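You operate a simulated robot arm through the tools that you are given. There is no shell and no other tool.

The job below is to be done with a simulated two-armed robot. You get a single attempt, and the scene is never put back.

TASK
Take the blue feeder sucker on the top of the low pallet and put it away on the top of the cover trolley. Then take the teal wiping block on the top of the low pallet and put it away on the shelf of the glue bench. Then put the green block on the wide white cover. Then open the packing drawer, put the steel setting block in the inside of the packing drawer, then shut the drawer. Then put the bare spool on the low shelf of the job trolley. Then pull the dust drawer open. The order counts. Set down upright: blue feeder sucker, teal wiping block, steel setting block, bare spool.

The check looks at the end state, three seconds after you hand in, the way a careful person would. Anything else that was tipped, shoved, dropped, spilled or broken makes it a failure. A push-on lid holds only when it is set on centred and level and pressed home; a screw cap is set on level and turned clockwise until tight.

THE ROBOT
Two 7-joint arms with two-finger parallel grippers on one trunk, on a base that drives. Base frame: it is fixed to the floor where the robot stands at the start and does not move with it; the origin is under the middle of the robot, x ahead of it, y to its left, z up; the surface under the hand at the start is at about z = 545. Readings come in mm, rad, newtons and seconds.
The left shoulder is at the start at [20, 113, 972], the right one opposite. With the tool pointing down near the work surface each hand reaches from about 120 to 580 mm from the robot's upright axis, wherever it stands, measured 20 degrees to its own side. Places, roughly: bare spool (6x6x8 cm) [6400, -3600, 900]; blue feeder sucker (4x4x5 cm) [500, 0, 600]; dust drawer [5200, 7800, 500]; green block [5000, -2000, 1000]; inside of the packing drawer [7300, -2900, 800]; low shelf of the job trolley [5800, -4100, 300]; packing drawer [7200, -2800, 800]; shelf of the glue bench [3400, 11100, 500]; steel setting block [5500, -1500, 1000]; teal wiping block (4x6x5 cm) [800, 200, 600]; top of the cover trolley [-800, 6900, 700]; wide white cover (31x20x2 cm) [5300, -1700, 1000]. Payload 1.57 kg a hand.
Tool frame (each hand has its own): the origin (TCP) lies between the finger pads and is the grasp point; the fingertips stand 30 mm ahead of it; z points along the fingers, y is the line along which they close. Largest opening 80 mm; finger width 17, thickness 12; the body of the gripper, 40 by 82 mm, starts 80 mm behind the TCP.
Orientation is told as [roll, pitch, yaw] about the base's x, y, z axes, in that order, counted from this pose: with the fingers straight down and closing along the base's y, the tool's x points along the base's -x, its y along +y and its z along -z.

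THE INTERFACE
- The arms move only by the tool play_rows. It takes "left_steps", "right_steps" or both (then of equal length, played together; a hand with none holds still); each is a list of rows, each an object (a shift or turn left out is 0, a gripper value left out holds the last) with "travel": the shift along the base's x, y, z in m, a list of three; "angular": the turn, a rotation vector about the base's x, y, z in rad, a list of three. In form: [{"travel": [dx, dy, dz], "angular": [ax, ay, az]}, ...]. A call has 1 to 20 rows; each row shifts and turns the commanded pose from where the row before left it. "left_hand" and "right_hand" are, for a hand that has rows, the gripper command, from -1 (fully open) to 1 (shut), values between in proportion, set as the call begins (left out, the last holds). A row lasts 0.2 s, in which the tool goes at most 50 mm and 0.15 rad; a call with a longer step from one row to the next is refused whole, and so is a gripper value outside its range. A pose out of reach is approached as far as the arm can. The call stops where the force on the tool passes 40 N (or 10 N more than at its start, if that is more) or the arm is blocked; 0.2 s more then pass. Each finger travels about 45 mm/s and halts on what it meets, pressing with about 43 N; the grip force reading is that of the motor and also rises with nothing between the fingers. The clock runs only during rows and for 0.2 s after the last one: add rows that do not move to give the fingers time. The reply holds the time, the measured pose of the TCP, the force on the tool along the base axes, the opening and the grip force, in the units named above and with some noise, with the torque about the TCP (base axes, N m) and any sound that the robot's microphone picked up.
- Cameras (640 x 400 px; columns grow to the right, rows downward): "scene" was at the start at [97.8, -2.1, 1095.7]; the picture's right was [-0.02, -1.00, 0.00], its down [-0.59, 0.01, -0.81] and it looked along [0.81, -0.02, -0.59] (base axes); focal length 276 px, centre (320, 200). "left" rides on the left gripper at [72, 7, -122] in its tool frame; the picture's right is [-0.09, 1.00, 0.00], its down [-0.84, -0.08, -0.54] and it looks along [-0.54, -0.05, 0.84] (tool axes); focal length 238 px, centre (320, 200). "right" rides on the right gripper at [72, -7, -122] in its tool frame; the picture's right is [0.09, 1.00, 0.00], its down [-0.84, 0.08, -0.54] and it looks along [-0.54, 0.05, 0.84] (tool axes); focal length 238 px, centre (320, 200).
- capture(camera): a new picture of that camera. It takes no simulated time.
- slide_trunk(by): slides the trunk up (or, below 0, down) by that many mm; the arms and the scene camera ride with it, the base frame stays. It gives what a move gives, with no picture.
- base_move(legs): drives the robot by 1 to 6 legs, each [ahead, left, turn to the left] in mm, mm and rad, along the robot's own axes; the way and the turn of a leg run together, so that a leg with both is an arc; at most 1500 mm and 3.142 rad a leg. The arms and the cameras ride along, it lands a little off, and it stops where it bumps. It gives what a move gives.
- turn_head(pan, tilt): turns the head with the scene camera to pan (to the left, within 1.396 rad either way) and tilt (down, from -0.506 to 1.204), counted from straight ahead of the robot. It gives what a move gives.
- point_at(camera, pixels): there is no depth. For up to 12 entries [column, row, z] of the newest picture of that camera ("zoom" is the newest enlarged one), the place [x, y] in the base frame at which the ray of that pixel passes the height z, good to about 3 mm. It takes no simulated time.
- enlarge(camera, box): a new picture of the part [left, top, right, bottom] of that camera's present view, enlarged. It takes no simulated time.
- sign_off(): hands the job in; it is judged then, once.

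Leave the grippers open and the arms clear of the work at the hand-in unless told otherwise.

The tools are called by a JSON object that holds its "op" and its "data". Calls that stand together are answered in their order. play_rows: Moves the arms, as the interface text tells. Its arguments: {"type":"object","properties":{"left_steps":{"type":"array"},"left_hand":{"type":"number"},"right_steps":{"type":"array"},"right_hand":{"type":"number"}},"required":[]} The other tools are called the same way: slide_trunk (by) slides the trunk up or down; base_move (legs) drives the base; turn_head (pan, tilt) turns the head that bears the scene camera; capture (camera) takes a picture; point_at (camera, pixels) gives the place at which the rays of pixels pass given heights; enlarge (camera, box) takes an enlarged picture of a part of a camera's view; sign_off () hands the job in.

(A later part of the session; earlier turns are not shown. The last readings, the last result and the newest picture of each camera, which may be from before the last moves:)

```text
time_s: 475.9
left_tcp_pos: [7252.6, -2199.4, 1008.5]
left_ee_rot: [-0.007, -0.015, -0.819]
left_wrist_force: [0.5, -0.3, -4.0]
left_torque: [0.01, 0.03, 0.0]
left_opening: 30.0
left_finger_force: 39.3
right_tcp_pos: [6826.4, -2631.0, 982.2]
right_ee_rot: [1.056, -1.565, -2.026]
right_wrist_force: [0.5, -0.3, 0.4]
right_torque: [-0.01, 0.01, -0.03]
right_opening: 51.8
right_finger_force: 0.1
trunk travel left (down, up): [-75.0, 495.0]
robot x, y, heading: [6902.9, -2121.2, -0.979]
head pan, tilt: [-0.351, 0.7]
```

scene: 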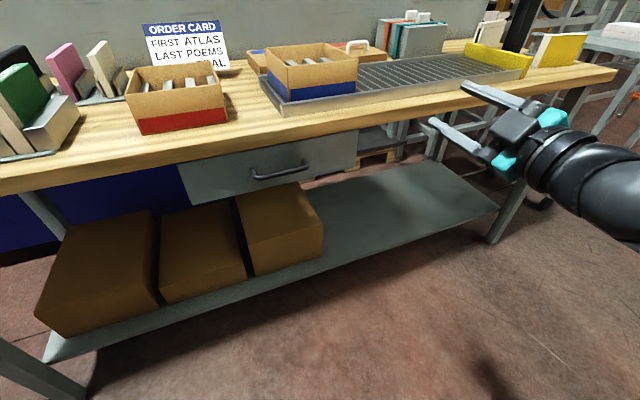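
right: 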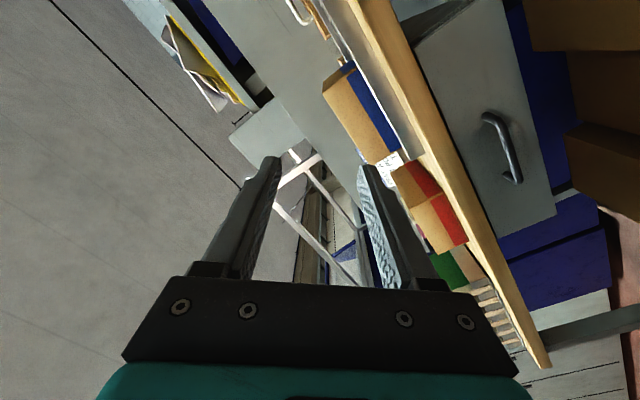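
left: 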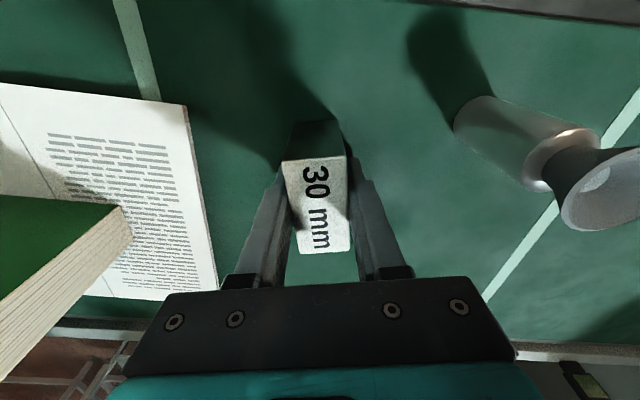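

The roll is back to level. Now I'll reduce the pitch to a 35° lean and turn the hand 90° about its finger axis, camera to the left.

{"op": "play_rows", "data": {"right_steps": [{"angular": [0.1126, 0.0781, 0]}, {"angular": [0.1126, 0.0781, 0]}, {"angular": [0.1126, 0.0781, 0]}, {"angular": [0.1126, 0.0781, 0]}, {"angular": [0.1126, 0.0781, 0]}, {"angular": [0.1126, 0.0781, 0]}, {"angular": [0.1126, 0.0781, 0]}, {}]}}

{"op": "play_rows", "data": {"right_steps": [{"angular": [0.0467, -0.0674, -0.117]}, {"angular": [0.0467, -0.0674, -0.117]}, {"angular": [0.0467, -0.0674, -0.117]}, {"angular": [0.0467, -0.0674, -0.117]}, {"angular": [0.0467, -0.0674, -0.117]}, {"angular": [0.0467, -0.0674, -0.117]}, {"angular": [0.0467, -0.0674, -0.117]}, {"angular": [0.0467, -0.0674, -0.117]}, {"angular": [0.0467, -0.0674, -0.117]}, {"angular": [0.0467, -0.0674, -0.117]}, {"angular": [0.0467, -0.0674, -0.117]}, {}]}}

{"op": "capture", "data": {"camera": "scene"}}

{"op": "capture", "data": {"camera": "right"}}

```text
time_s: 477.7
left_tcp_pos: [7251.8, -2198.4, 1008.6]
left_ee_rot: [-0.007, -0.014, -0.819]
left_wrist_force: [1.0, -1.0, -4.2]
left_torque: [0.0, 0.0, -0.03]
left_opening: 29.7
left_finger_force: 39.5
right_tcp_pos: [6827.7, -2631.1, 981.9]
right_ee_rot: [-0.003, -0.607, -0.969]
right_wrist_force: [-0.3, -0.2, 0.2]
right_torque: [-0.03, 0.02, 0.0]
right_opening: 52.0
right_finger_force: 0.0
trunk travel left (down, up): [-75.0, 495.0]
robot x, y, heading: [6902.7, -2123.0, -0.979]
head pan, tilt: [-0.351, 0.7]
```

```text
time_s: 480.3
left_tcp_pos: [7251.7, -2198.5, 1008.7]
left_ee_rot: [-0.007, -0.014, -0.818]
left_wrist_force: [0.9, -0.1, -3.8]
left_torque: [0.01, 0.02, -0.04]
left_opening: 29.8
left_finger_force: 39.5
right_tcp_pos: [6827.7, -2630.3, 981.8]
right_ee_rot: [0.604, 0.005, -2.541]
right_wrist_force: [-0.3, -0.3, 0.7]
right_torque: [0.01, 0.03, 0.03]
right_opening: 51.8
right_finger_force: 0.1
trunk travel left (down, up): [-75.0, 495.0]
robot x, y, heading: [6902.7, -2123.5, -0.981]
head pan, tilt: [-0.351, 0.7]
```

```text
taken
```

scene: 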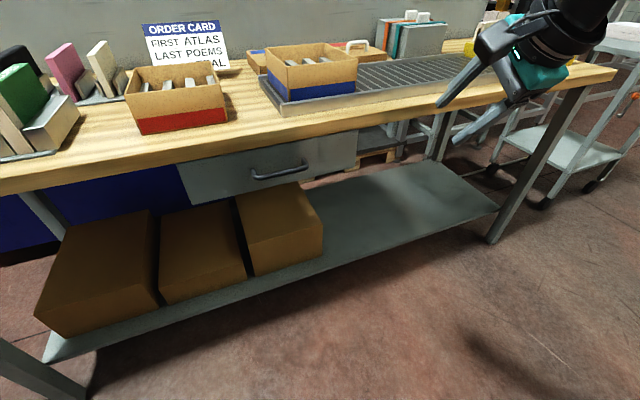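

```text
taken
```

right: 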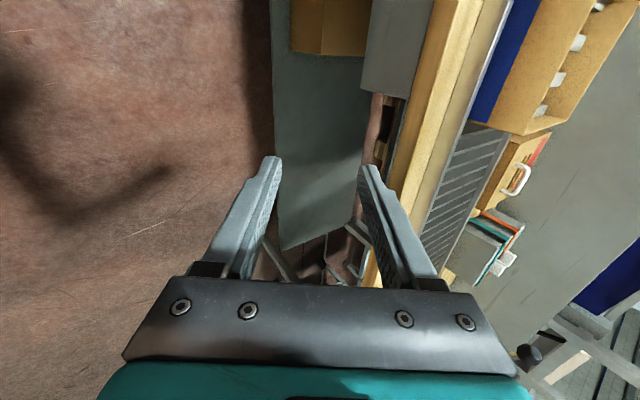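

The pose works. I'll set the opening to about 44 mm and bring the hand to a pre-grasp point about 60 mm in front of and above the bar.

{"op": "play_rows", "data": {"right_steps": [{"travel": [0.0362, -0.0028, -0.0167]}, {"travel": [0.0362, -0.0028, -0.0167]}, {"travel": [0.0362, -0.0028, -0.0167]}, {"travel": [0.0362, -0.0028, -0.0167]}, {"travel": [0.0362, -0.0028, -0.0167]}, {"travel": [0.0362, -0.0028, -0.0167]}, {"travel": [0.0362, -0.0028, -0.0167]}, {"travel": [0.0362, -0.0028, -0.0167]}, {}], "right_hand": -0.1}}

{"op": "turn_head", "data": {"pan": -0.15, "tilt": 0.65}}

{"op": "capture", "data": {"camera": "scene"}}

{"op": "capture", "data": {"camera": "right"}}

```text
time_s: 482.3
left_tcp_pos: [7253.4, -2199.0, 1008.2]
left_ee_rot: [-0.007, -0.012, -0.819]
left_wrist_force: [-0.7, 0.1, -3.6]
left_torque: [-0.02, 0.01, -0.04]
left_opening: 29.6
left_finger_force: 38.8
right_tcp_pos: [7117.1, -2653.7, 849.2]
right_ee_rot: [0.606, 0.003, -2.537]
right_wrist_force: [0.5, 0.3, -0.3]
right_torque: [-0.01, 0.02, -0.05]
right_opening: 44.2
right_finger_force: 0.1
trunk travel left (down, up): [-75.0, 495.0]
robot x, y, heading: [6901.4, -2117.4, -0.98]
head pan, tilt: [-0.351, 0.7]
```

```text
time_s: 483.0
left_tcp_pos: [7251.6, -2198.2, 1008.2]
left_ee_rot: [-0.008, -0.015, -0.818]
left_wrist_force: [0.1, -0.8, -4.6]
left_torque: [0.03, 0.01, 0.01]
left_opening: 29.9
left_finger_force: 39.9
right_tcp_pos: [7116.1, -2655.5, 847.9]
right_ee_rot: [0.602, 0.006, -2.536]
right_wrist_force: [0.4, 0.7, -0.4]
right_torque: [0.01, -0.02, -0.05]
right_opening: 44.0
right_finger_force: 0.1
trunk travel left (down, up): [-75.0, 495.0]
robot x, y, heading: [6900.4, -2121.9, -0.98]
head pan, tilt: [-0.15, 0.649]
```

```text
taken
```

scene: 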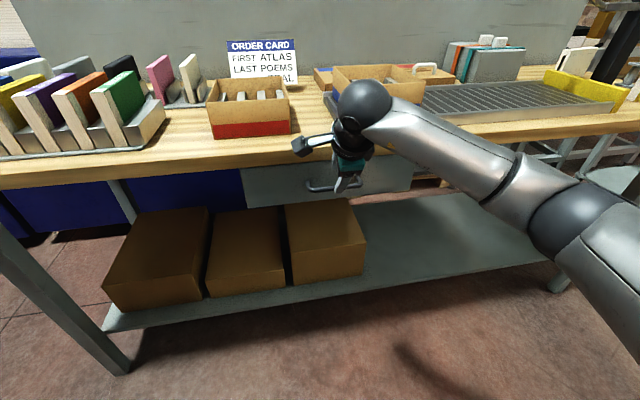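

```text
taken
```

right: 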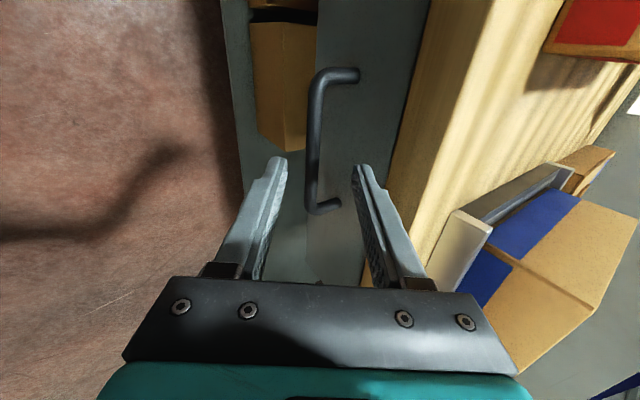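

The wrist camera shows the bar centred between the fingers. I'll check the bar's lateral extent from here.

{"op": "point_at", "data": {"camera": "right", "pixels": [[315, 85, 787], [311, 200, 787], [313, 140, 787], [345, 75, 787], [330, 207, 787], [313, 140, 780], [313, 140, 795]]}}

```text
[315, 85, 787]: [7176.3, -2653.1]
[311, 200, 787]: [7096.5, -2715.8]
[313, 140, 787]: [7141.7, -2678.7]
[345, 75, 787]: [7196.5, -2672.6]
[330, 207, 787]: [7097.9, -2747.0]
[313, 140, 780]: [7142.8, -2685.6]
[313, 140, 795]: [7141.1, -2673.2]
```

The bar is 127 mm long and centred on the hand. I'll shift 6 mm toward me and advance 58 mm along the finger axis.

{"op": "play_rows", "data": {"right_steps": [{"travel": [0.0031, -0.0045, -0.0165]}, {"travel": [0.0065, -0.0094, -0.0165]}, {"travel": [0.0058, -0.0084, -0.0148]}, {}]}}

{"op": "capture", "data": {"camera": "right"}}

```text
time_s: 484.0
left_tcp_pos: [7251.6, -2198.3, 1009.7]
left_ee_rot: [-0.007, -0.016, -0.818]
left_wrist_force: [-0.1, -0.3, -4.3]
left_torque: [0.03, -0.01, -0.02]
left_opening: 30.0
left_finger_force: 39.2
right_tcp_pos: [7132.8, -2675.7, 804.5]
right_ee_rot: [0.609, 0.005, -2.536]
right_wrist_force: [-8.7, 7.2, 10.4]
right_torque: [-0.27, -0.27, -0.06]
right_opening: 41.4
right_finger_force: 0.0
trunk travel left (down, up): [-75.0, 495.0]
robot x, y, heading: [6902.1, -2115.5, -0.976]
head pan, tilt: [-0.15, 0.649]
```

```text
taken
```

right: 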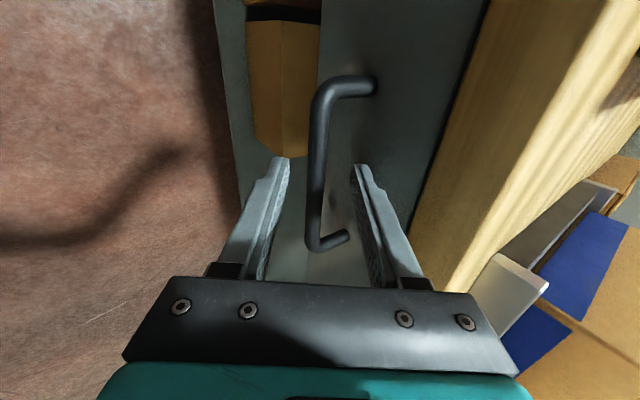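

The bar sits between the fingers at about grasp depth, and the inner finger touches the drawer face lightly. I'll close on it.

{"op": "play_rows", "data": {"right_steps": [{"travel": [-0.0006, 0.0008, 0.001]}, {}, {}, {}, {}], "right_hand": 1}}

{"op": "capture", "data": {"camera": "right"}}

```text
time_s: 485.2
left_tcp_pos: [7252.8, -2199.1, 1008.3]
left_ee_rot: [-0.006, -0.015, -0.818]
left_wrist_force: [0.2, 0.4, -4.1]
left_torque: [0.0, 0.02, -0.03]
left_opening: 29.8
left_finger_force: 39.4
right_tcp_pos: [7132.2, -2674.4, 802.8]
right_ee_rot: [0.605, 0.002, -2.536]
right_wrist_force: [0.4, 0.2, -1.2]
right_torque: [-0.15, 0.22, 0.52]
right_opening: 12.3
right_finger_force: 29.3
trunk travel left (down, up): [-75.0, 495.0]
robot x, y, heading: [6905.3, -2121.0, -0.977]
head pan, tilt: [-0.15, 0.649]
```

```text
taken
```

right: 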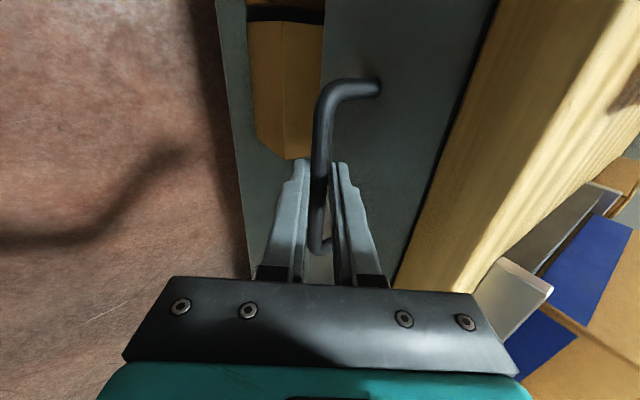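

The bar is held at 12.3 mm. I'll pull 60 mm toward me with the arm and check that the drawer follows.

{"op": "play_rows", "data": {"right_steps": [{"travel": [-0.0057, 0.0082, 0]}, {"travel": [-0.0086, 0.0123, 0]}, {"travel": [-0.0114, 0.0164, 0]}, {"travel": [-0.0086, 0.0123, 0]}, {}]}}

{"op": "capture", "data": {"camera": "scene"}}

{"op": "capture", "data": {"camera": "right"}}

```text
time_s: 486.4
left_tcp_pos: [7251.8, -2199.4, 1007.7]
left_ee_rot: [-0.007, -0.014, -0.819]
left_wrist_force: [-0.2, 0.3, -4.5]
left_torque: [0.01, 0.03, -0.01]
left_opening: 29.8
left_finger_force: 39.1
right_tcp_pos: [7096.4, -2625.1, 803.6]
right_ee_rot: [0.602, 0.007, -2.537]
right_wrist_force: [-1.4, -0.2, -4.1]
right_torque: [0.26, -0.19, 0.84]
right_opening: 12.1
right_finger_force: 29.5
trunk travel left (down, up): [-75.0, 495.0]
robot x, y, heading: [6903.5, -2117.9, -0.979]
head pan, tilt: [-0.15, 0.649]
```

```text
taken
```

scene: 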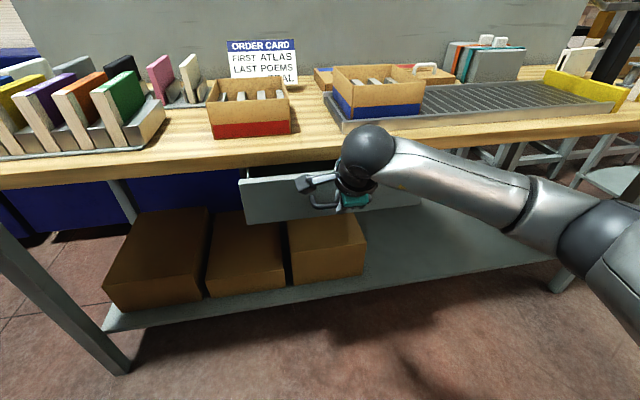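

```text
taken
```

right: 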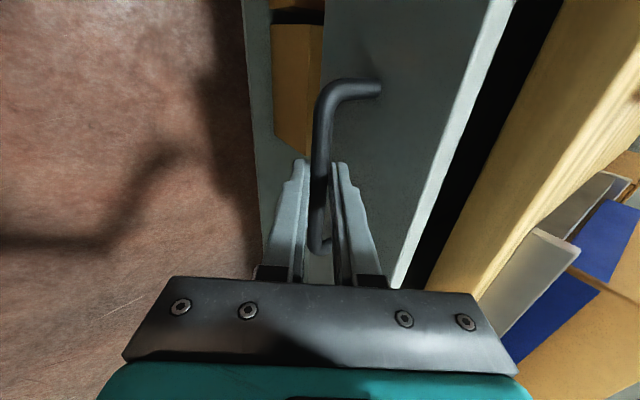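

The drawer follows. I'll back the base 180 mm while holding the bar to open it further.

{"op": "base_move", "data": {"legs": [[-180, 0, 0]]}}

{"op": "capture", "data": {"camera": "scene"}}

{"op": "capture", "data": {"camera": "right"}}

```text
time_s: 487.9
left_tcp_pos: [7148.5, -2050.6, 1008.5]
left_ee_rot: [-0.005, -0.015, -0.818]
left_wrist_force: [-0.3, 0.1, -3.5]
left_torque: [0.01, 0.01, -0.01]
left_opening: 29.9
left_finger_force: 39.1
right_tcp_pos: [6991.6, -2478.4, 802.6]
right_ee_rot: [0.602, -0.002, -2.547]
right_wrist_force: [-19.3, -13.0, -0.1]
right_torque: [-0.36, 0.54, 0.16]
right_opening: 12.4
right_finger_force: 29.8
trunk travel left (down, up): [-75.0, 495.0]
robot x, y, heading: [6803.7, -1970.9, -0.98]
head pan, tilt: [-0.15, 0.649]
```

```text
taken
```

scene: 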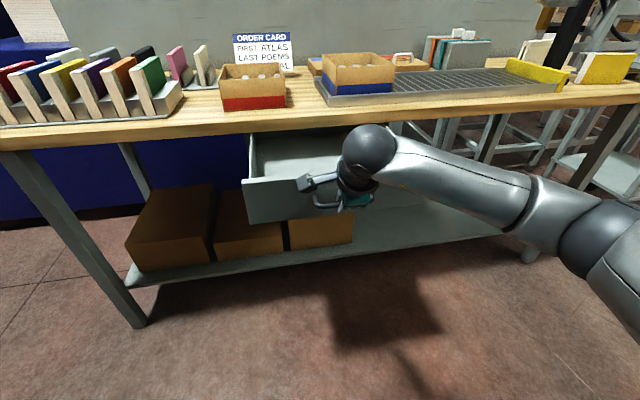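

```text
taken
```

right: 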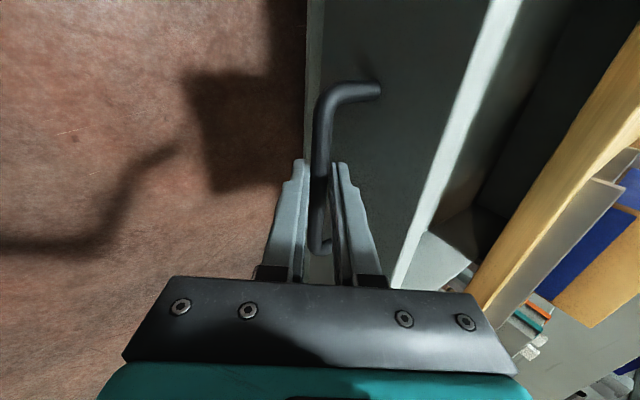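

The drawer is open about 240 mm. I'll release the bar and withdraw the hand up along its finger axis.

{"op": "play_rows", "data": {"right_steps": [{}, {}, {}], "right_hand": -0.1}}

{"op": "play_rows", "data": {"right_steps": [{"travel": [-0.0065, 0.0094, 0.0165]}, {"travel": [-0.0065, 0.0094, 0.0165]}, {"travel": [-0.0097, 0.0141, 0.0247]}, {"travel": [-0.0097, 0.0141, 0.0247]}, {"travel": [-0.0097, 0.0141, 0.0347]}, {"travel": [0, 0, 0.045]}, {"travel": [0, 0, 0.045]}, {}]}}

{"op": "turn_head", "data": {"pan": -0.15, "tilt": 0.75}}

{"op": "capture", "data": {"camera": "scene"}}

```text
time_s: 488.8
left_tcp_pos: [7150.5, -2048.1, 1007.7]
left_ee_rot: [-0.008, -0.011, -0.818]
left_wrist_force: [-0.4, 0.1, -4.5]
left_torque: [-0.02, -0.02, 0.03]
left_opening: 29.9
left_finger_force: 39.2
right_tcp_pos: [6993.2, -2476.7, 804.1]
right_ee_rot: [0.603, -0.003, -2.546]
right_wrist_force: [-0.4, 0.3, 0.3]
right_torque: [-0.01, -0.02, -0.02]
right_opening: 43.7
right_finger_force: 0.0
trunk travel left (down, up): [-75.0, 495.0]
robot x, y, heading: [6802.7, -1970.8, -0.975]
head pan, tilt: [-0.15, 0.649]
```

```text
time_s: 490.6
left_tcp_pos: [7149.9, -2048.1, 1008.9]
left_ee_rot: [-0.007, -0.014, -0.818]
left_wrist_force: [0.9, -0.1, -4.4]
left_torque: [-0.02, 0.02, 0.0]
left_opening: 29.7
left_finger_force: 39.2
right_tcp_pos: [6954.0, -2417.1, 1009.5]
right_ee_rot: [0.601, -0.004, -2.545]
right_wrist_force: [-0.1, 0.0, -0.1]
right_torque: [0.0, 0.02, 0.02]
right_opening: 44.3
right_finger_force: 0.0
trunk travel left (down, up): [-75.0, 495.0]
robot x, y, heading: [6801.8, -1971.1, -0.981]
head pan, tilt: [-0.15, 0.649]
```

```text
time_s: 491.2
left_tcp_pos: [7150.4, -2047.3, 1007.6]
left_ee_rot: [-0.008, -0.014, -0.82]
left_wrist_force: [0.3, 0.6, -4.7]
left_torque: [0.0, -0.02, -0.03]
left_opening: 29.9
left_finger_force: 39.7
right_tcp_pos: [6955.1, -2415.7, 1009.7]
right_ee_rot: [0.602, -0.005, -2.549]
right_wrist_force: [-0.4, 0.3, -0.3]
right_torque: [-0.03, -0.01, 0.01]
right_opening: 44.3
right_finger_force: 0.0
trunk travel left (down, up): [-75.0, 495.0]
robot x, y, heading: [6798.1, -1967.9, -0.977]
head pan, tilt: [-0.15, 0.75]
```

```text
taken
```

scene: 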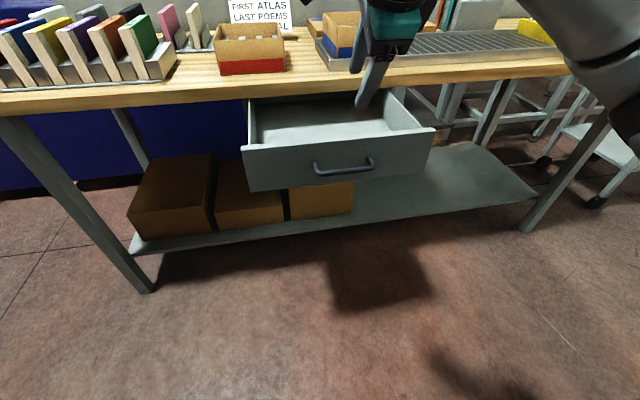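

The drawer is open and empty. I'll draw the right hand back to the right side, then move the base ahead 245 and right 180 so the drawer lies in front of the left hand.

{"op": "play_rows", "data": {"right_steps": [{"travel": [-0.0361, 0.0101, 0.01]}, {"travel": [-0.0361, 0.0101, 0.01]}, {"travel": [-0.0361, 0.0101, 0.01]}, {"travel": [-0.0361, 0.0101, 0.01]}, {"travel": [-0.0361, 0.0101, 0.01]}, {"travel": [-0.0361, 0.0101, 0]}, {"travel": [-0.0361, 0.0101, 0]}, {}]}}

{"op": "base_move", "data": {"legs": [[0, -180, 0], [245, 0, 0]]}}

{"op": "turn_head", "data": {"pan": 0.0, "tilt": 1.0}}

{"op": "capture", "data": {"camera": "scene"}}

{"op": "capture", "data": {"camera": "left"}}

```text
time_s: 493.0
left_tcp_pos: [7149.4, -2048.7, 1008.2]
left_ee_rot: [-0.008, -0.015, -0.818]
left_wrist_force: [-0.6, -0.1, -3.9]
left_torque: [-0.02, 0.0, 0.02]
left_opening: 30.0
left_finger_force: 39.5
right_tcp_pos: [6698.6, -2347.5, 1059.1]
right_ee_rot: [0.601, -0.004, -2.546]
right_wrist_force: [0.3, 0.2, -0.3]
right_torque: [0.01, -0.01, 0.0]
right_opening: 43.9
right_finger_force: 0.0
trunk travel left (down, up): [-75.0, 495.0]
robot x, y, heading: [6803.4, -1970.0, -0.975]
head pan, tilt: [-0.15, 0.75]
```

```text
time_s: 495.9
left_tcp_pos: [7133.2, -2357.6, 1008.5]
left_ee_rot: [-0.009, -0.012, -0.828]
left_wrist_force: [0.2, 0.4, -4.2]
left_torque: [0.02, 0.03, 0.0]
left_opening: 29.8
left_finger_force: 39.1
right_tcp_pos: [6679.6, -2654.0, 1058.2]
right_ee_rot: [0.602, -0.003, -2.554]
right_wrist_force: [-0.1, 0.3, -0.1]
right_torque: [-0.01, 0.0, -0.03]
right_opening: 43.9
right_finger_force: 0.1
trunk travel left (down, up): [-75.0, 495.0]
robot x, y, heading: [6787.5, -2280.4, -0.987]
head pan, tilt: [-0.15, 0.75]
```

```text
time_s: 496.7
left_tcp_pos: [7135.1, -2358.1, 1007.8]
left_ee_rot: [-0.006, -0.012, -0.828]
left_wrist_force: [-0.4, 0.7, -4.3]
left_torque: [-0.02, -0.01, -0.02]
left_opening: 29.5
left_finger_force: 39.4
right_tcp_pos: [6679.8, -2653.6, 1058.8]
right_ee_rot: [0.603, -0.002, -2.555]
right_wrist_force: [0.4, 0.1, 0.3]
right_torque: [0.02, 0.0, 0.0]
right_opening: 43.8
right_finger_force: 0.0
trunk travel left (down, up): [-75.0, 495.0]
robot x, y, heading: [6785.0, -2278.0, -0.983]
head pan, tilt: [0.0, 1.0]
```

```text
taken
```

scene: 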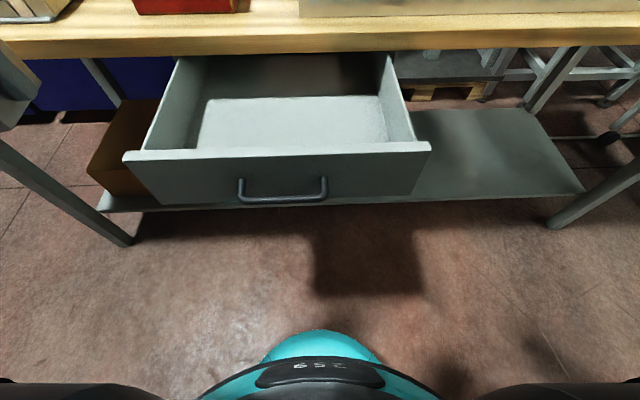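

```text
taken
```

left: 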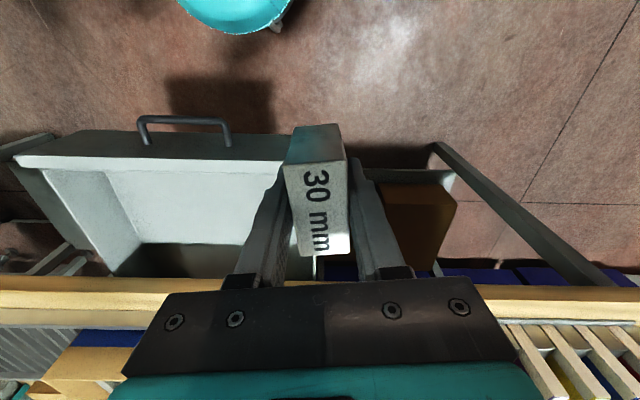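

I'll triangulate the drawer's rim (scene (430,144), left camera (14,158)) and its floor.

{"op": "point_at", "data": {"camera": "scene", "pixels": [[431, 144, 800], [431, 144, 830], [431, 144, 850], [386, 141, 740], [386, 141, 760], [386, 141, 780], [382, 96, 760], [206, 99, 760], [198, 147, 760], [125, 154, 830]]}}

{"op": "point_at", "data": {"camera": "left", "pixels": [[14, 157, 800], [14, 157, 830], [14, 157, 850], [43, 170, 830], [97, 172, 760], [140, 243, 760], [97, 172, 740], [97, 172, 780]]}}

{"op": "enlarge", "data": {"camera": "left", "box": [0, 100, 320, 290]}}

```text
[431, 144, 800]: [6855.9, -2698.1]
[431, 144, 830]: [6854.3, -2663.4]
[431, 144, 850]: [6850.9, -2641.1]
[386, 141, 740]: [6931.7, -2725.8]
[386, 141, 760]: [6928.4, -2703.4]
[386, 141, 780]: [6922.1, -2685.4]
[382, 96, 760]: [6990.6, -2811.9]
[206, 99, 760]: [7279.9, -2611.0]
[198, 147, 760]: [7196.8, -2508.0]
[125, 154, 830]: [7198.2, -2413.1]
```

```text
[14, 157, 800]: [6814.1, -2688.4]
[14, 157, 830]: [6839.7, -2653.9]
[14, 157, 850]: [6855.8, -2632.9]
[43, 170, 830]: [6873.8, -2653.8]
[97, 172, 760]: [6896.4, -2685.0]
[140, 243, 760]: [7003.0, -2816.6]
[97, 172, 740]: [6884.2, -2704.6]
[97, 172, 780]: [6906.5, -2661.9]
```

```text
2.00 times, centred on (160, 195) of left
```

zoom: 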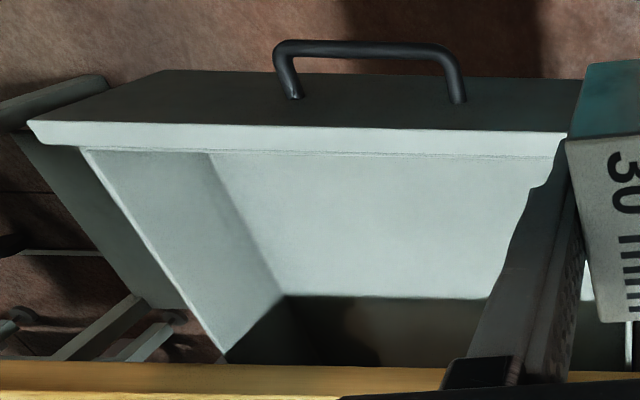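

The rim is at z≈837, the floor at ≈748, and the inside runs p 4143–4486 (about 343 mm wide). I'll carry the steel block over the drawer's middle at the current height, then look.

{"op": "play_rows", "data": {"left_steps": [{"travel": [-0.0077, -0.0366, 0], "angular": [0, 0, -0.0196]}, {"travel": [-0.0077, -0.0366, 0], "angular": [0, 0, -0.0196]}, {"travel": [-0.0077, -0.0366, 0], "angular": [0, 0, -0.0196]}, {"travel": [-0.0077, -0.0366, 0], "angular": [0, 0, -0.0196]}, {"travel": [-0.0077, -0.0366, 0], "angular": [0, 0, -0.0196]}, {"travel": [-0.0077, -0.0366, 0], "angular": [0, 0, -0.0196]}, {"travel": [-0.0077, -0.0366, 0], "angular": [0, 0, -0.0196]}, {}]}}

{"op": "capture", "data": {"camera": "left"}}

{"op": "capture", "data": {"camera": "scene"}}

```text
time_s: 498.5
left_tcp_pos: [7083.1, -2613.7, 1006.6]
left_ee_rot: [-0.008, -0.012, -0.964]
left_wrist_force: [0.1, -0.1, -4.4]
left_torque: [0.02, -0.02, -0.01]
left_opening: 29.9
left_finger_force: 39.7
right_tcp_pos: [6680.7, -2654.1, 1057.2]
right_ee_rot: [0.601, -0.001, -2.555]
right_wrist_force: [0.1, -0.9, 0.6]
right_torque: [0.0, -0.02, 0.04]
right_opening: 44.0
right_finger_force: 0.2
trunk travel left (down, up): [-75.0, 495.0]
robot x, y, heading: [6789.1, -2279.5, -0.981]
head pan, tilt: [0.0, 1.0]
```

```text
taken
```

left: 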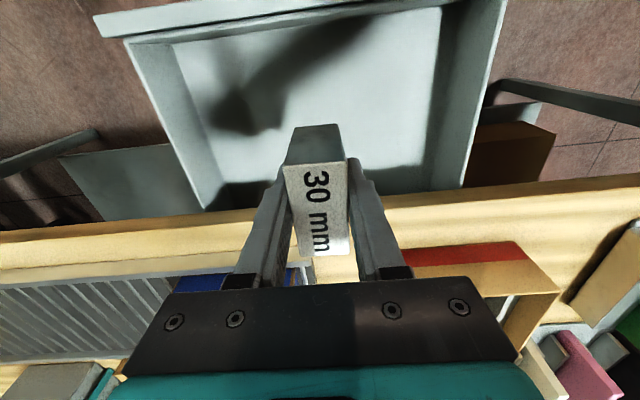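

```text
taken
```

scene: 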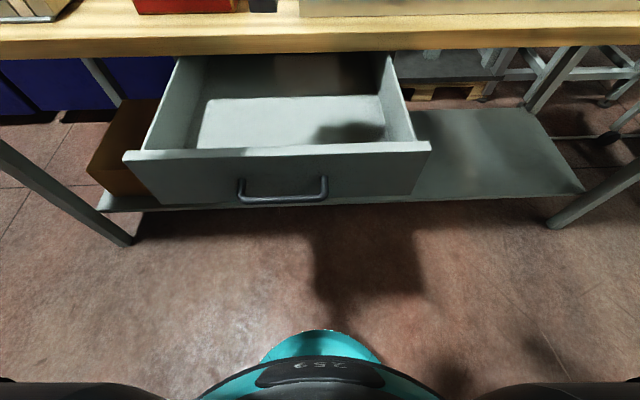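

The block hangs over the drawer. I'll check the bench's front edge from here so the hand stays clear on the way down.

{"op": "point_at", "data": {"camera": "left", "pixels": [[230, 209, 845], [430, 192, 845], [230, 225, 880], [430, 205, 880], [300, 100, 748], [170, 42, 837], [500, 5, 837]]}}

```text
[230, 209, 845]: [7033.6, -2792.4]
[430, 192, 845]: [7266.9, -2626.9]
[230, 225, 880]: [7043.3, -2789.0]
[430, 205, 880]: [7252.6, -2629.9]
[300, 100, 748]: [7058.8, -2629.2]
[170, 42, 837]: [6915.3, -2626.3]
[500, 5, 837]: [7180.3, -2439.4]
```

There's 65 mm of clearance to the bench edge. I'll lower into the drawer to about 20 mm above its floor.

{"op": "play_rows", "data": {"left_steps": [{"travel": [0, 0, -0.04]}, {"travel": [0, 0, -0.045]}, {"travel": [0, 0, -0.045]}, {"travel": [0, 0, -0.04]}, {"travel": [0, 0, -0.025]}, {}]}}

{"op": "capture", "data": {"camera": "left"}}

{"op": "capture", "data": {"camera": "scene"}}

```text
time_s: 499.9
left_tcp_pos: [7079.7, -2611.7, 812.2]
left_ee_rot: [-0.008, -0.012, -0.964]
left_wrist_force: [0.3, 0.1, -3.4]
left_torque: [-0.01, 0.03, -0.01]
left_opening: 29.8
left_finger_force: 39.3
right_tcp_pos: [6680.4, -2653.1, 1058.3]
right_ee_rot: [0.603, -0.001, -2.553]
right_wrist_force: [0.6, -0.1, 0.8]
right_torque: [0.02, 0.0, 0.01]
right_opening: 44.0
right_finger_force: 0.0
trunk travel left (down, up): [-75.0, 495.0]
robot x, y, heading: [6785.1, -2277.3, -0.986]
head pan, tilt: [0.0, 1.0]
```

```text
taken
```

left: 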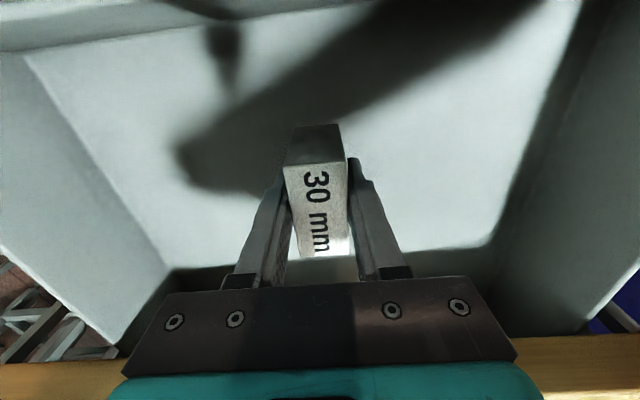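

```text
taken
```

scene: 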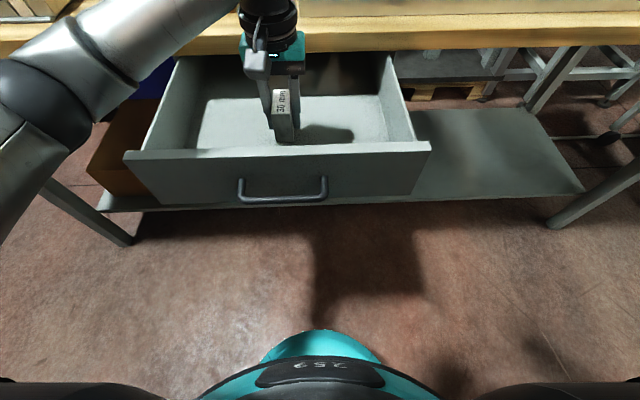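

The block is inside the drawer. I'll lower in small steps to touch down.

{"op": "play_rows", "data": {"left_steps": [{"travel": [0, 0, -0.006]}, {"travel": [0, 0, -0.006]}, {}]}}

{"op": "play_rows", "data": {"left_steps": [{"travel": [0, 0, -0.004]}, {}]}}

{"op": "play_rows", "data": {"left_steps": [{"travel": [0, 0, -0.003]}, {}]}}

```text
time_s: 500.7
left_tcp_pos: [7080.4, -2612.5, 802.0]
left_ee_rot: [-0.008, -0.014, -0.963]
left_wrist_force: [-0.1, 0.6, -3.4]
left_torque: [-0.04, 0.0, -0.02]
left_opening: 29.8
left_finger_force: 38.8
right_tcp_pos: [6679.2, -2651.8, 1058.1]
right_ee_rot: [0.602, -0.004, -2.554]
right_wrist_force: [-0.2, 0.6, 0.2]
right_torque: [-0.04, -0.03, 0.03]
right_opening: 44.1
right_finger_force: 0.0
trunk travel left (down, up): [-75.0, 495.0]
robot x, y, heading: [6787.5, -2275.8, -0.983]
head pan, tilt: [0.0, 1.0]
```

```text
time_s: 501.3
left_tcp_pos: [7081.8, -2612.1, 796.1]
left_ee_rot: [-0.007, -0.013, -0.963]
left_wrist_force: [0.0, -0.4, -4.1]
left_torque: [-0.01, -0.02, 0.0]
left_opening: 29.8
left_finger_force: 39.5
right_tcp_pos: [6679.3, -2653.6, 1057.4]
right_ee_rot: [0.602, -0.004, -2.554]
right_wrist_force: [0.7, 0.3, -0.3]
right_torque: [-0.03, 0.0, 0.01]
right_opening: 44.1
right_finger_force: 0.0
trunk travel left (down, up): [-75.0, 495.0]
robot x, y, heading: [6783.9, -2276.5, -0.984]
head pan, tilt: [0.0, 1.0]
```

```text
time_s: 501.9
left_tcp_pos: [7082.2, -2614.3, 794.5]
left_ee_rot: [-0.005, -0.014, -0.964]
left_wrist_force: [0.2, -0.4, -3.7]
left_torque: [0.01, 0.0, -0.01]
left_opening: 29.7
left_finger_force: 39.4
right_tcp_pos: [6679.6, -2653.4, 1059.3]
right_ee_rot: [0.601, -0.004, -2.554]
right_wrist_force: [0.1, 0.1, 1.1]
right_torque: [0.01, -0.05, 0.01]
right_opening: 43.9
right_finger_force: 0.0
trunk travel left (down, up): [-75.0, 495.0]
robot x, y, heading: [6786.2, -2282.1, -0.986]
head pan, tilt: [0.0, 1.0]
```

I'll continue down.

{"op": "play_rows", "data": {"left_steps": [{"travel": [0, 0, -0.003]}, {}]}}

{"op": "play_rows", "data": {"left_steps": [{"travel": [0, 0, -0.003]}, {}]}}

{"op": "play_rows", "data": {"left_steps": [{"travel": [0, 0, -0.002]}, {}]}}

```text
time_s: 502.5
left_tcp_pos: [7081.4, -2614.1, 791.5]
left_ee_rot: [-0.006, -0.011, -0.963]
left_wrist_force: [0.3, 0.3, -4.4]
left_torque: [0.02, -0.02, 0.01]
left_opening: 29.7
left_finger_force: 39.0
right_tcp_pos: [6680.4, -2652.9, 1059.4]
right_ee_rot: [0.604, -0.003, -2.555]
right_wrist_force: [-0.2, -0.5, 0.0]
right_torque: [-0.01, 0.0, 0.01]
right_opening: 44.0
right_finger_force: 0.1
trunk travel left (down, up): [-75.0, 495.0]
robot x, y, heading: [6786.5, -2276.9, -0.983]
head pan, tilt: [0.0, 1.0]
```

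```text
time_s: 503.1
left_tcp_pos: [7081.1, -2614.3, 788.4]
left_ee_rot: [-0.007, -0.014, -0.963]
left_wrist_force: [0.4, 0.3, -4.3]
left_torque: [-0.04, 0.01, 0.01]
left_opening: 29.7
left_finger_force: 39.4
right_tcp_pos: [6680.2, -2653.4, 1058.6]
right_ee_rot: [0.602, -0.003, -2.555]
right_wrist_force: [-0.4, -0.8, -0.6]
right_torque: [0.02, -0.01, 0.02]
right_opening: 44.3
right_finger_force: 0.0
trunk travel left (down, up): [-75.0, 495.0]
robot x, y, heading: [6786.0, -2278.7, -0.981]
head pan, tilt: [0.0, 1.0]
```

```text
time_s: 503.7
left_tcp_pos: [7080.4, -2614.1, 787.5]
left_ee_rot: [-0.007, -0.015, -0.963]
left_wrist_force: [3.8, 1.8, 10.4]
left_torque: [0.55, -0.08, -0.12]
left_opening: 29.7
left_finger_force: 39.4
right_tcp_pos: [6679.3, -2654.0, 1058.7]
right_ee_rot: [0.604, -0.005, -2.556]
right_wrist_force: [-0.6, 0.4, 0.5]
right_torque: [-0.03, -0.04, 0.01]
right_opening: 44.2
right_finger_force: 0.2
trunk travel left (down, up): [-75.0, 495.0]
robot x, y, heading: [6785.7, -2278.8, -0.988]
head pan, tilt: [0.0, 1.0]
```

Contact came at z 787.5 with the block on the drawer floor. I'll open part-way and lift out.

{"op": "play_rows", "data": {"left_steps": [{"travel": [0, 0, 0.001]}, {}, {}, {}], "left_hand": -0.6}}

{"op": "capture", "data": {"camera": "left"}}

{"op": "play_rows", "data": {"left_steps": [{"travel": [0, 0, 0.02]}, {"travel": [0, 0, 0.04]}, {"travel": [0, 0, 0.045]}, {"travel": [0, 0, 0.045]}, {"travel": [0, 0, 0.045]}, {"travel": [0, 0, 0.03]}, {}]}}

{"op": "capture", "data": {"camera": "left"}}

{"op": "enlarge", "data": {"camera": "scene", "box": [120, 40, 440, 220]}}

```text
time_s: 504.7
left_tcp_pos: [7080.3, -2615.2, 786.2]
left_ee_rot: [-0.009, -0.014, -0.963]
left_wrist_force: [0.0, 0.0, -0.2]
left_torque: [0.0, 0.03, 0.07]
left_opening: 63.9
left_finger_force: 0.1
right_tcp_pos: [6679.3, -2653.4, 1057.7]
right_ee_rot: [0.603, 0.0, -2.553]
right_wrist_force: [-0.4, 0.0, 0.3]
right_torque: [0.01, 0.01, 0.0]
right_opening: 44.3
right_finger_force: 0.0
trunk travel left (down, up): [-75.0, 495.0]
robot x, y, heading: [6789.5, -2277.6, -0.985]
head pan, tilt: [0.0, 1.0]
```

```text
taken
```

left: 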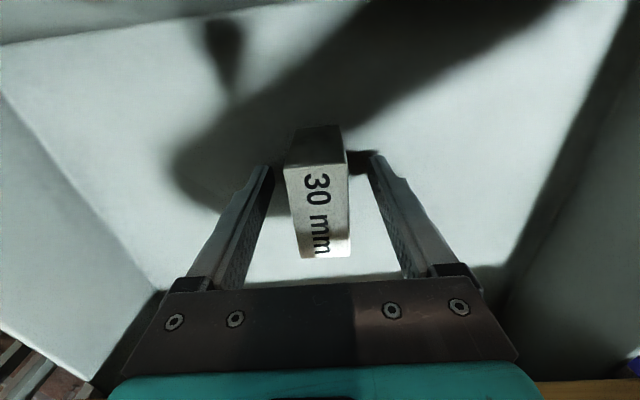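

```text
time_s: 506.3
left_tcp_pos: [7080.2, -2616.7, 1011.5]
left_ee_rot: [-0.007, -0.013, -0.965]
left_wrist_force: [0.3, -0.2, -0.1]
left_torque: [-0.03, 0.03, 0.0]
left_opening: 64.1
left_finger_force: 0.0
right_tcp_pos: [6678.6, -2653.4, 1059.5]
right_ee_rot: [0.601, -0.002, -2.557]
right_wrist_force: [-0.2, 0.5, 0.5]
right_torque: [0.02, 0.01, -0.01]
right_opening: 44.2
right_finger_force: 0.0
trunk travel left (down, up): [-75.0, 495.0]
robot x, y, heading: [6787.8, -2279.6, -0.981]
head pan, tilt: [0.0, 1.0]
```

```text
taken
```

left: 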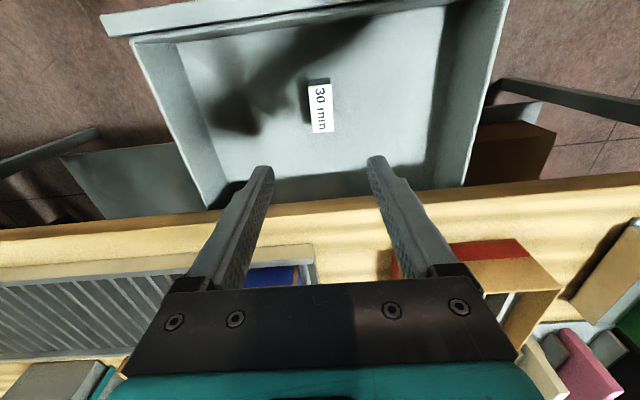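

```text
2.00 times, centred on (280, 130) of scene
```

zoom: 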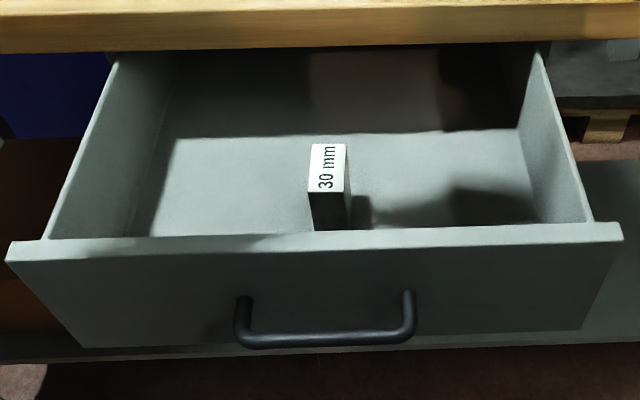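

The steel block stands upright in the drawer. I'll draw the left hand back, reverse the base to where I opened it from, and use the right hand on the handle to shut it.

{"op": "play_rows", "data": {"left_steps": [{"travel": [0.0051, 0.036, 0.005]}, {"travel": [0.0051, 0.036, 0.005]}, {"travel": [0.0051, 0.036, 0]}, {"travel": [0.0051, 0.036, 0]}, {"travel": [0.0051, 0.036, 0]}, {"travel": [0.0051, 0.036, 0]}, {"travel": [0.0051, 0.036, 0]}, {}], "left_hand": -1}}

{"op": "base_move", "data": {"legs": [[-245, 0, 0], [0, 180, 0]]}}

{"op": "turn_head", "data": {"pan": -0.15, "tilt": 0.75}}

{"op": "capture", "data": {"camera": "scene"}}

{"op": "point_at", "data": {"camera": "scene", "pixels": [[345, 170, 787], [315, 172, 787], [375, 168, 787]]}}

```text
time_s: 508.1
left_tcp_pos: [7116.2, -2364.7, 1022.4]
left_ee_rot: [-0.005, -0.013, -0.962]
left_wrist_force: [0.2, -0.6, 0.9]
left_torque: [-0.03, -0.03, -0.01]
left_opening: 80.0
left_finger_force: 0.2
right_tcp_pos: [6680.3, -2653.2, 1058.2]
right_ee_rot: [0.605, -0.005, -2.554]
right_wrist_force: [0.3, 0.2, 0.1]
right_torque: [-0.02, 0.0, 0.0]
right_opening: 44.2
right_finger_force: 0.1
trunk travel left (down, up): [-75.0, 495.0]
robot x, y, heading: [6787.6, -2272.9, -0.985]
head pan, tilt: [0.0, 1.0]
```

```text
time_s: 511.0
left_tcp_pos: [7132.9, -2062.7, 1022.6]
left_ee_rot: [-0.009, -0.014, -0.961]
left_wrist_force: [0.2, -0.5, 0.2]
left_torque: [-0.01, 0.02, -0.02]
left_opening: 80.1
left_finger_force: 0.0
right_tcp_pos: [6697.1, -2351.4, 1057.9]
right_ee_rot: [0.603, -0.004, -2.551]
right_wrist_force: [0.2, 0.6, 0.2]
right_torque: [0.0, 0.0, 0.0]
right_opening: 44.1
right_finger_force: 0.1
trunk travel left (down, up): [-75.0, 495.0]
robot x, y, heading: [6800.8, -1976.6, -0.983]
head pan, tilt: [0.0, 1.0]
```

```text
time_s: 511.8
left_tcp_pos: [7133.8, -2062.1, 1022.8]
left_ee_rot: [-0.007, -0.013, -0.959]
left_wrist_force: [-0.1, 0.5, 0.4]
left_torque: [-0.01, 0.01, 0.03]
left_opening: 80.0
left_finger_force: 0.0
right_tcp_pos: [6696.6, -2352.1, 1057.8]
right_ee_rot: [0.602, -0.002, -2.551]
right_wrist_force: [-0.9, -0.4, -0.5]
right_torque: [0.01, 0.01, 0.01]
right_opening: 44.1
right_finger_force: 0.1
trunk travel left (down, up): [-75.0, 495.0]
robot x, y, heading: [6806.8, -1977.6, -0.986]
head pan, tilt: [-0.15, 0.75]
```

```text
taken
```

scene: 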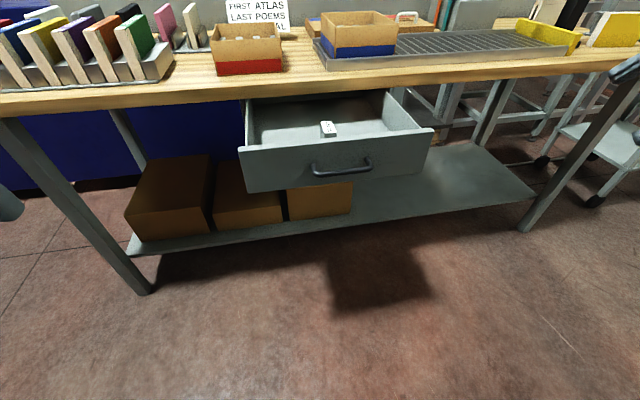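

```text
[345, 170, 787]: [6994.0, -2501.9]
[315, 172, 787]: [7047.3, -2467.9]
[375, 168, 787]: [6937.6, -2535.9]
```

The block stays upright. I'll bring the right hand back to the handle's pre-grasp pose.

{"op": "play_rows", "data": {"right_steps": [{"travel": [0.0308, -0.0108, -0.0228]}, {"travel": [0.0308, -0.0108, -0.0228]}, {"travel": [0.0308, -0.0108, -0.0228]}, {"travel": [0.0308, -0.0108, -0.0228]}, {"travel": [0.0308, -0.0108, -0.0228]}, {"travel": [0.0308, -0.0108, -0.0228]}, {"travel": [0.0308, -0.0108, -0.0228]}, {"travel": [0.0308, -0.0108, -0.0228]}, {"travel": [0.0308, -0.0108, -0.0228]}, {}], "right_hand": -0.1}}

{"op": "capture", "data": {"camera": "right"}}

{"op": "capture", "data": {"camera": "scene"}}

```text
time_s: 514.0
left_tcp_pos: [7134.4, -2060.8, 1022.0]
left_ee_rot: [-0.007, -0.014, -0.96]
left_wrist_force: [-0.5, -0.5, -0.3]
left_torque: [-0.01, 0.02, 0.0]
left_opening: 80.2
left_finger_force: 0.1
right_tcp_pos: [6977.0, -2448.6, 852.4]
right_ee_rot: [0.605, -0.002, -2.551]
right_wrist_force: [1.0, 0.2, -0.1]
right_torque: [0.0, 0.01, 0.0]
right_opening: 44.1
right_finger_force: 0.1
trunk travel left (down, up): [-75.0, 495.0]
robot x, y, heading: [6801.1, -1974.2, -0.983]
head pan, tilt: [-0.15, 0.75]
```

```text
taken
```

right: 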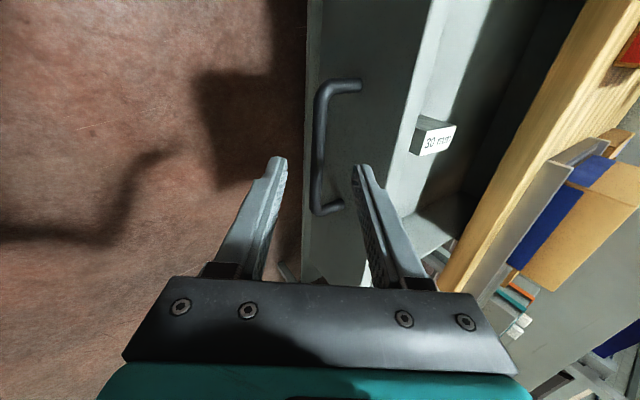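

```text
taken
```

scene: 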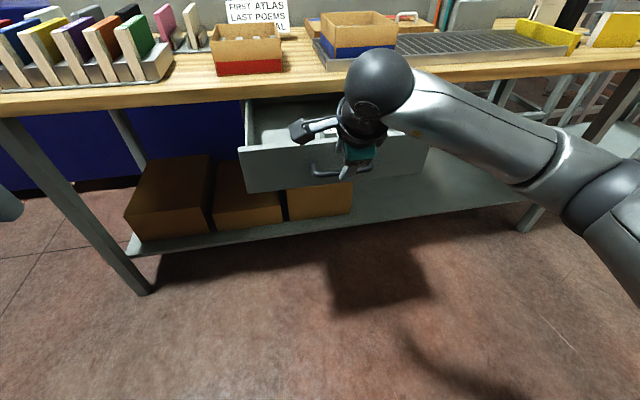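

The bar is centred again. I'll advance 57 mm along the finger axis and close.

{"op": "play_rows", "data": {"right_steps": [{"travel": [0.0065, -0.0094, -0.0165]}, {"travel": [0.0065, -0.0094, -0.0165]}, {"travel": [0.0052, -0.0075, -0.0145]}, {}]}}

{"op": "play_rows", "data": {"right_steps": [{}, {}, {}, {}], "right_hand": 1}}

{"op": "capture", "data": {"camera": "right"}}

```text
time_s: 515.0
left_tcp_pos: [7133.8, -2061.3, 1022.5]
left_ee_rot: [-0.006, -0.013, -0.962]
left_wrist_force: [0.3, 0.3, -1.0]
left_torque: [0.02, -0.02, -0.03]
left_opening: 79.9
left_finger_force: 0.0
right_tcp_pos: [6994.4, -2474.6, 807.6]
right_ee_rot: [0.605, -0.003, -2.553]
right_wrist_force: [-0.4, -0.6, 0.3]
right_torque: [-0.02, 0.0, -0.01]
right_opening: 43.9
right_finger_force: 0.0
trunk travel left (down, up): [-75.0, 495.0]
robot x, y, heading: [6798.9, -1972.8, -0.979]
head pan, tilt: [-0.15, 0.75]
```

```text
time_s: 516.0
left_tcp_pos: [7133.9, -2062.4, 1023.5]
left_ee_rot: [-0.008, -0.014, -0.96]
left_wrist_force: [-0.5, -0.9, 0.3]
left_torque: [0.03, -0.01, 0.01]
left_opening: 80.1
left_finger_force: 0.1
right_tcp_pos: [6993.5, -2474.3, 806.9]
right_ee_rot: [0.604, -0.003, -2.549]
right_wrist_force: [0.3, -0.1, -0.3]
right_torque: [-0.16, 0.21, 0.41]
right_opening: 12.2
right_finger_force: 29.4
trunk travel left (down, up): [-75.0, 495.0]
robot x, y, heading: [6801.3, -1973.7, -0.982]
head pan, tilt: [-0.15, 0.75]
```

```text
taken
```

right: 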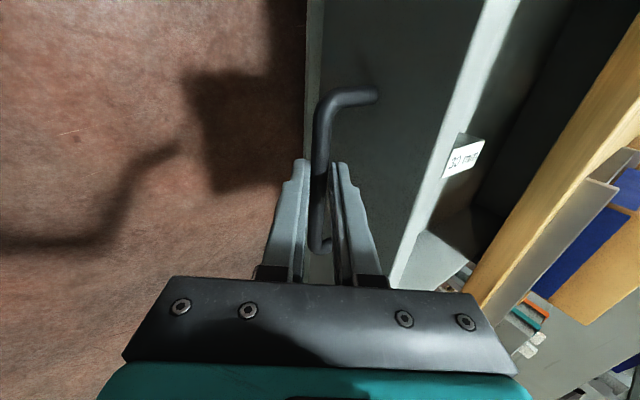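

The handle is held. I'll push the drawer in with the base by 170 mm and finish with the arm.

{"op": "base_move", "data": {"legs": [[170, 0, 0]]}}

{"op": "capture", "data": {"camera": "scene"}}

{"op": "capture", "data": {"camera": "right"}}

```text
time_s: 517.5
left_tcp_pos: [7231.7, -2203.8, 1022.3]
left_ee_rot: [-0.01, -0.013, -0.958]
left_wrist_force: [-0.8, 0.4, 0.0]
left_torque: [-0.03, -0.01, 0.04]
left_opening: 79.9
left_finger_force: 0.1
right_tcp_pos: [7095.2, -2615.3, 806.7]
right_ee_rot: [0.602, 0.001, -2.542]
right_wrist_force: [19.3, 13.3, -4.7]
right_torque: [0.13, -0.07, 0.75]
right_opening: 12.0
right_finger_force: 29.4
trunk travel left (down, up): [-75.0, 495.0]
robot x, y, heading: [6900.8, -2117.5, -0.983]
head pan, tilt: [-0.15, 0.75]
```

```text
taken
```

scene: 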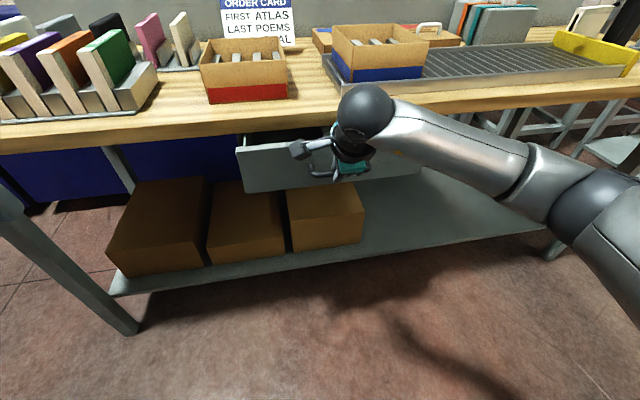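

```text
taken
```

right: 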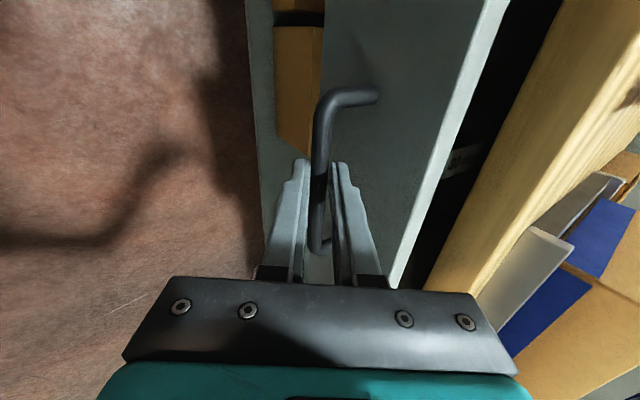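

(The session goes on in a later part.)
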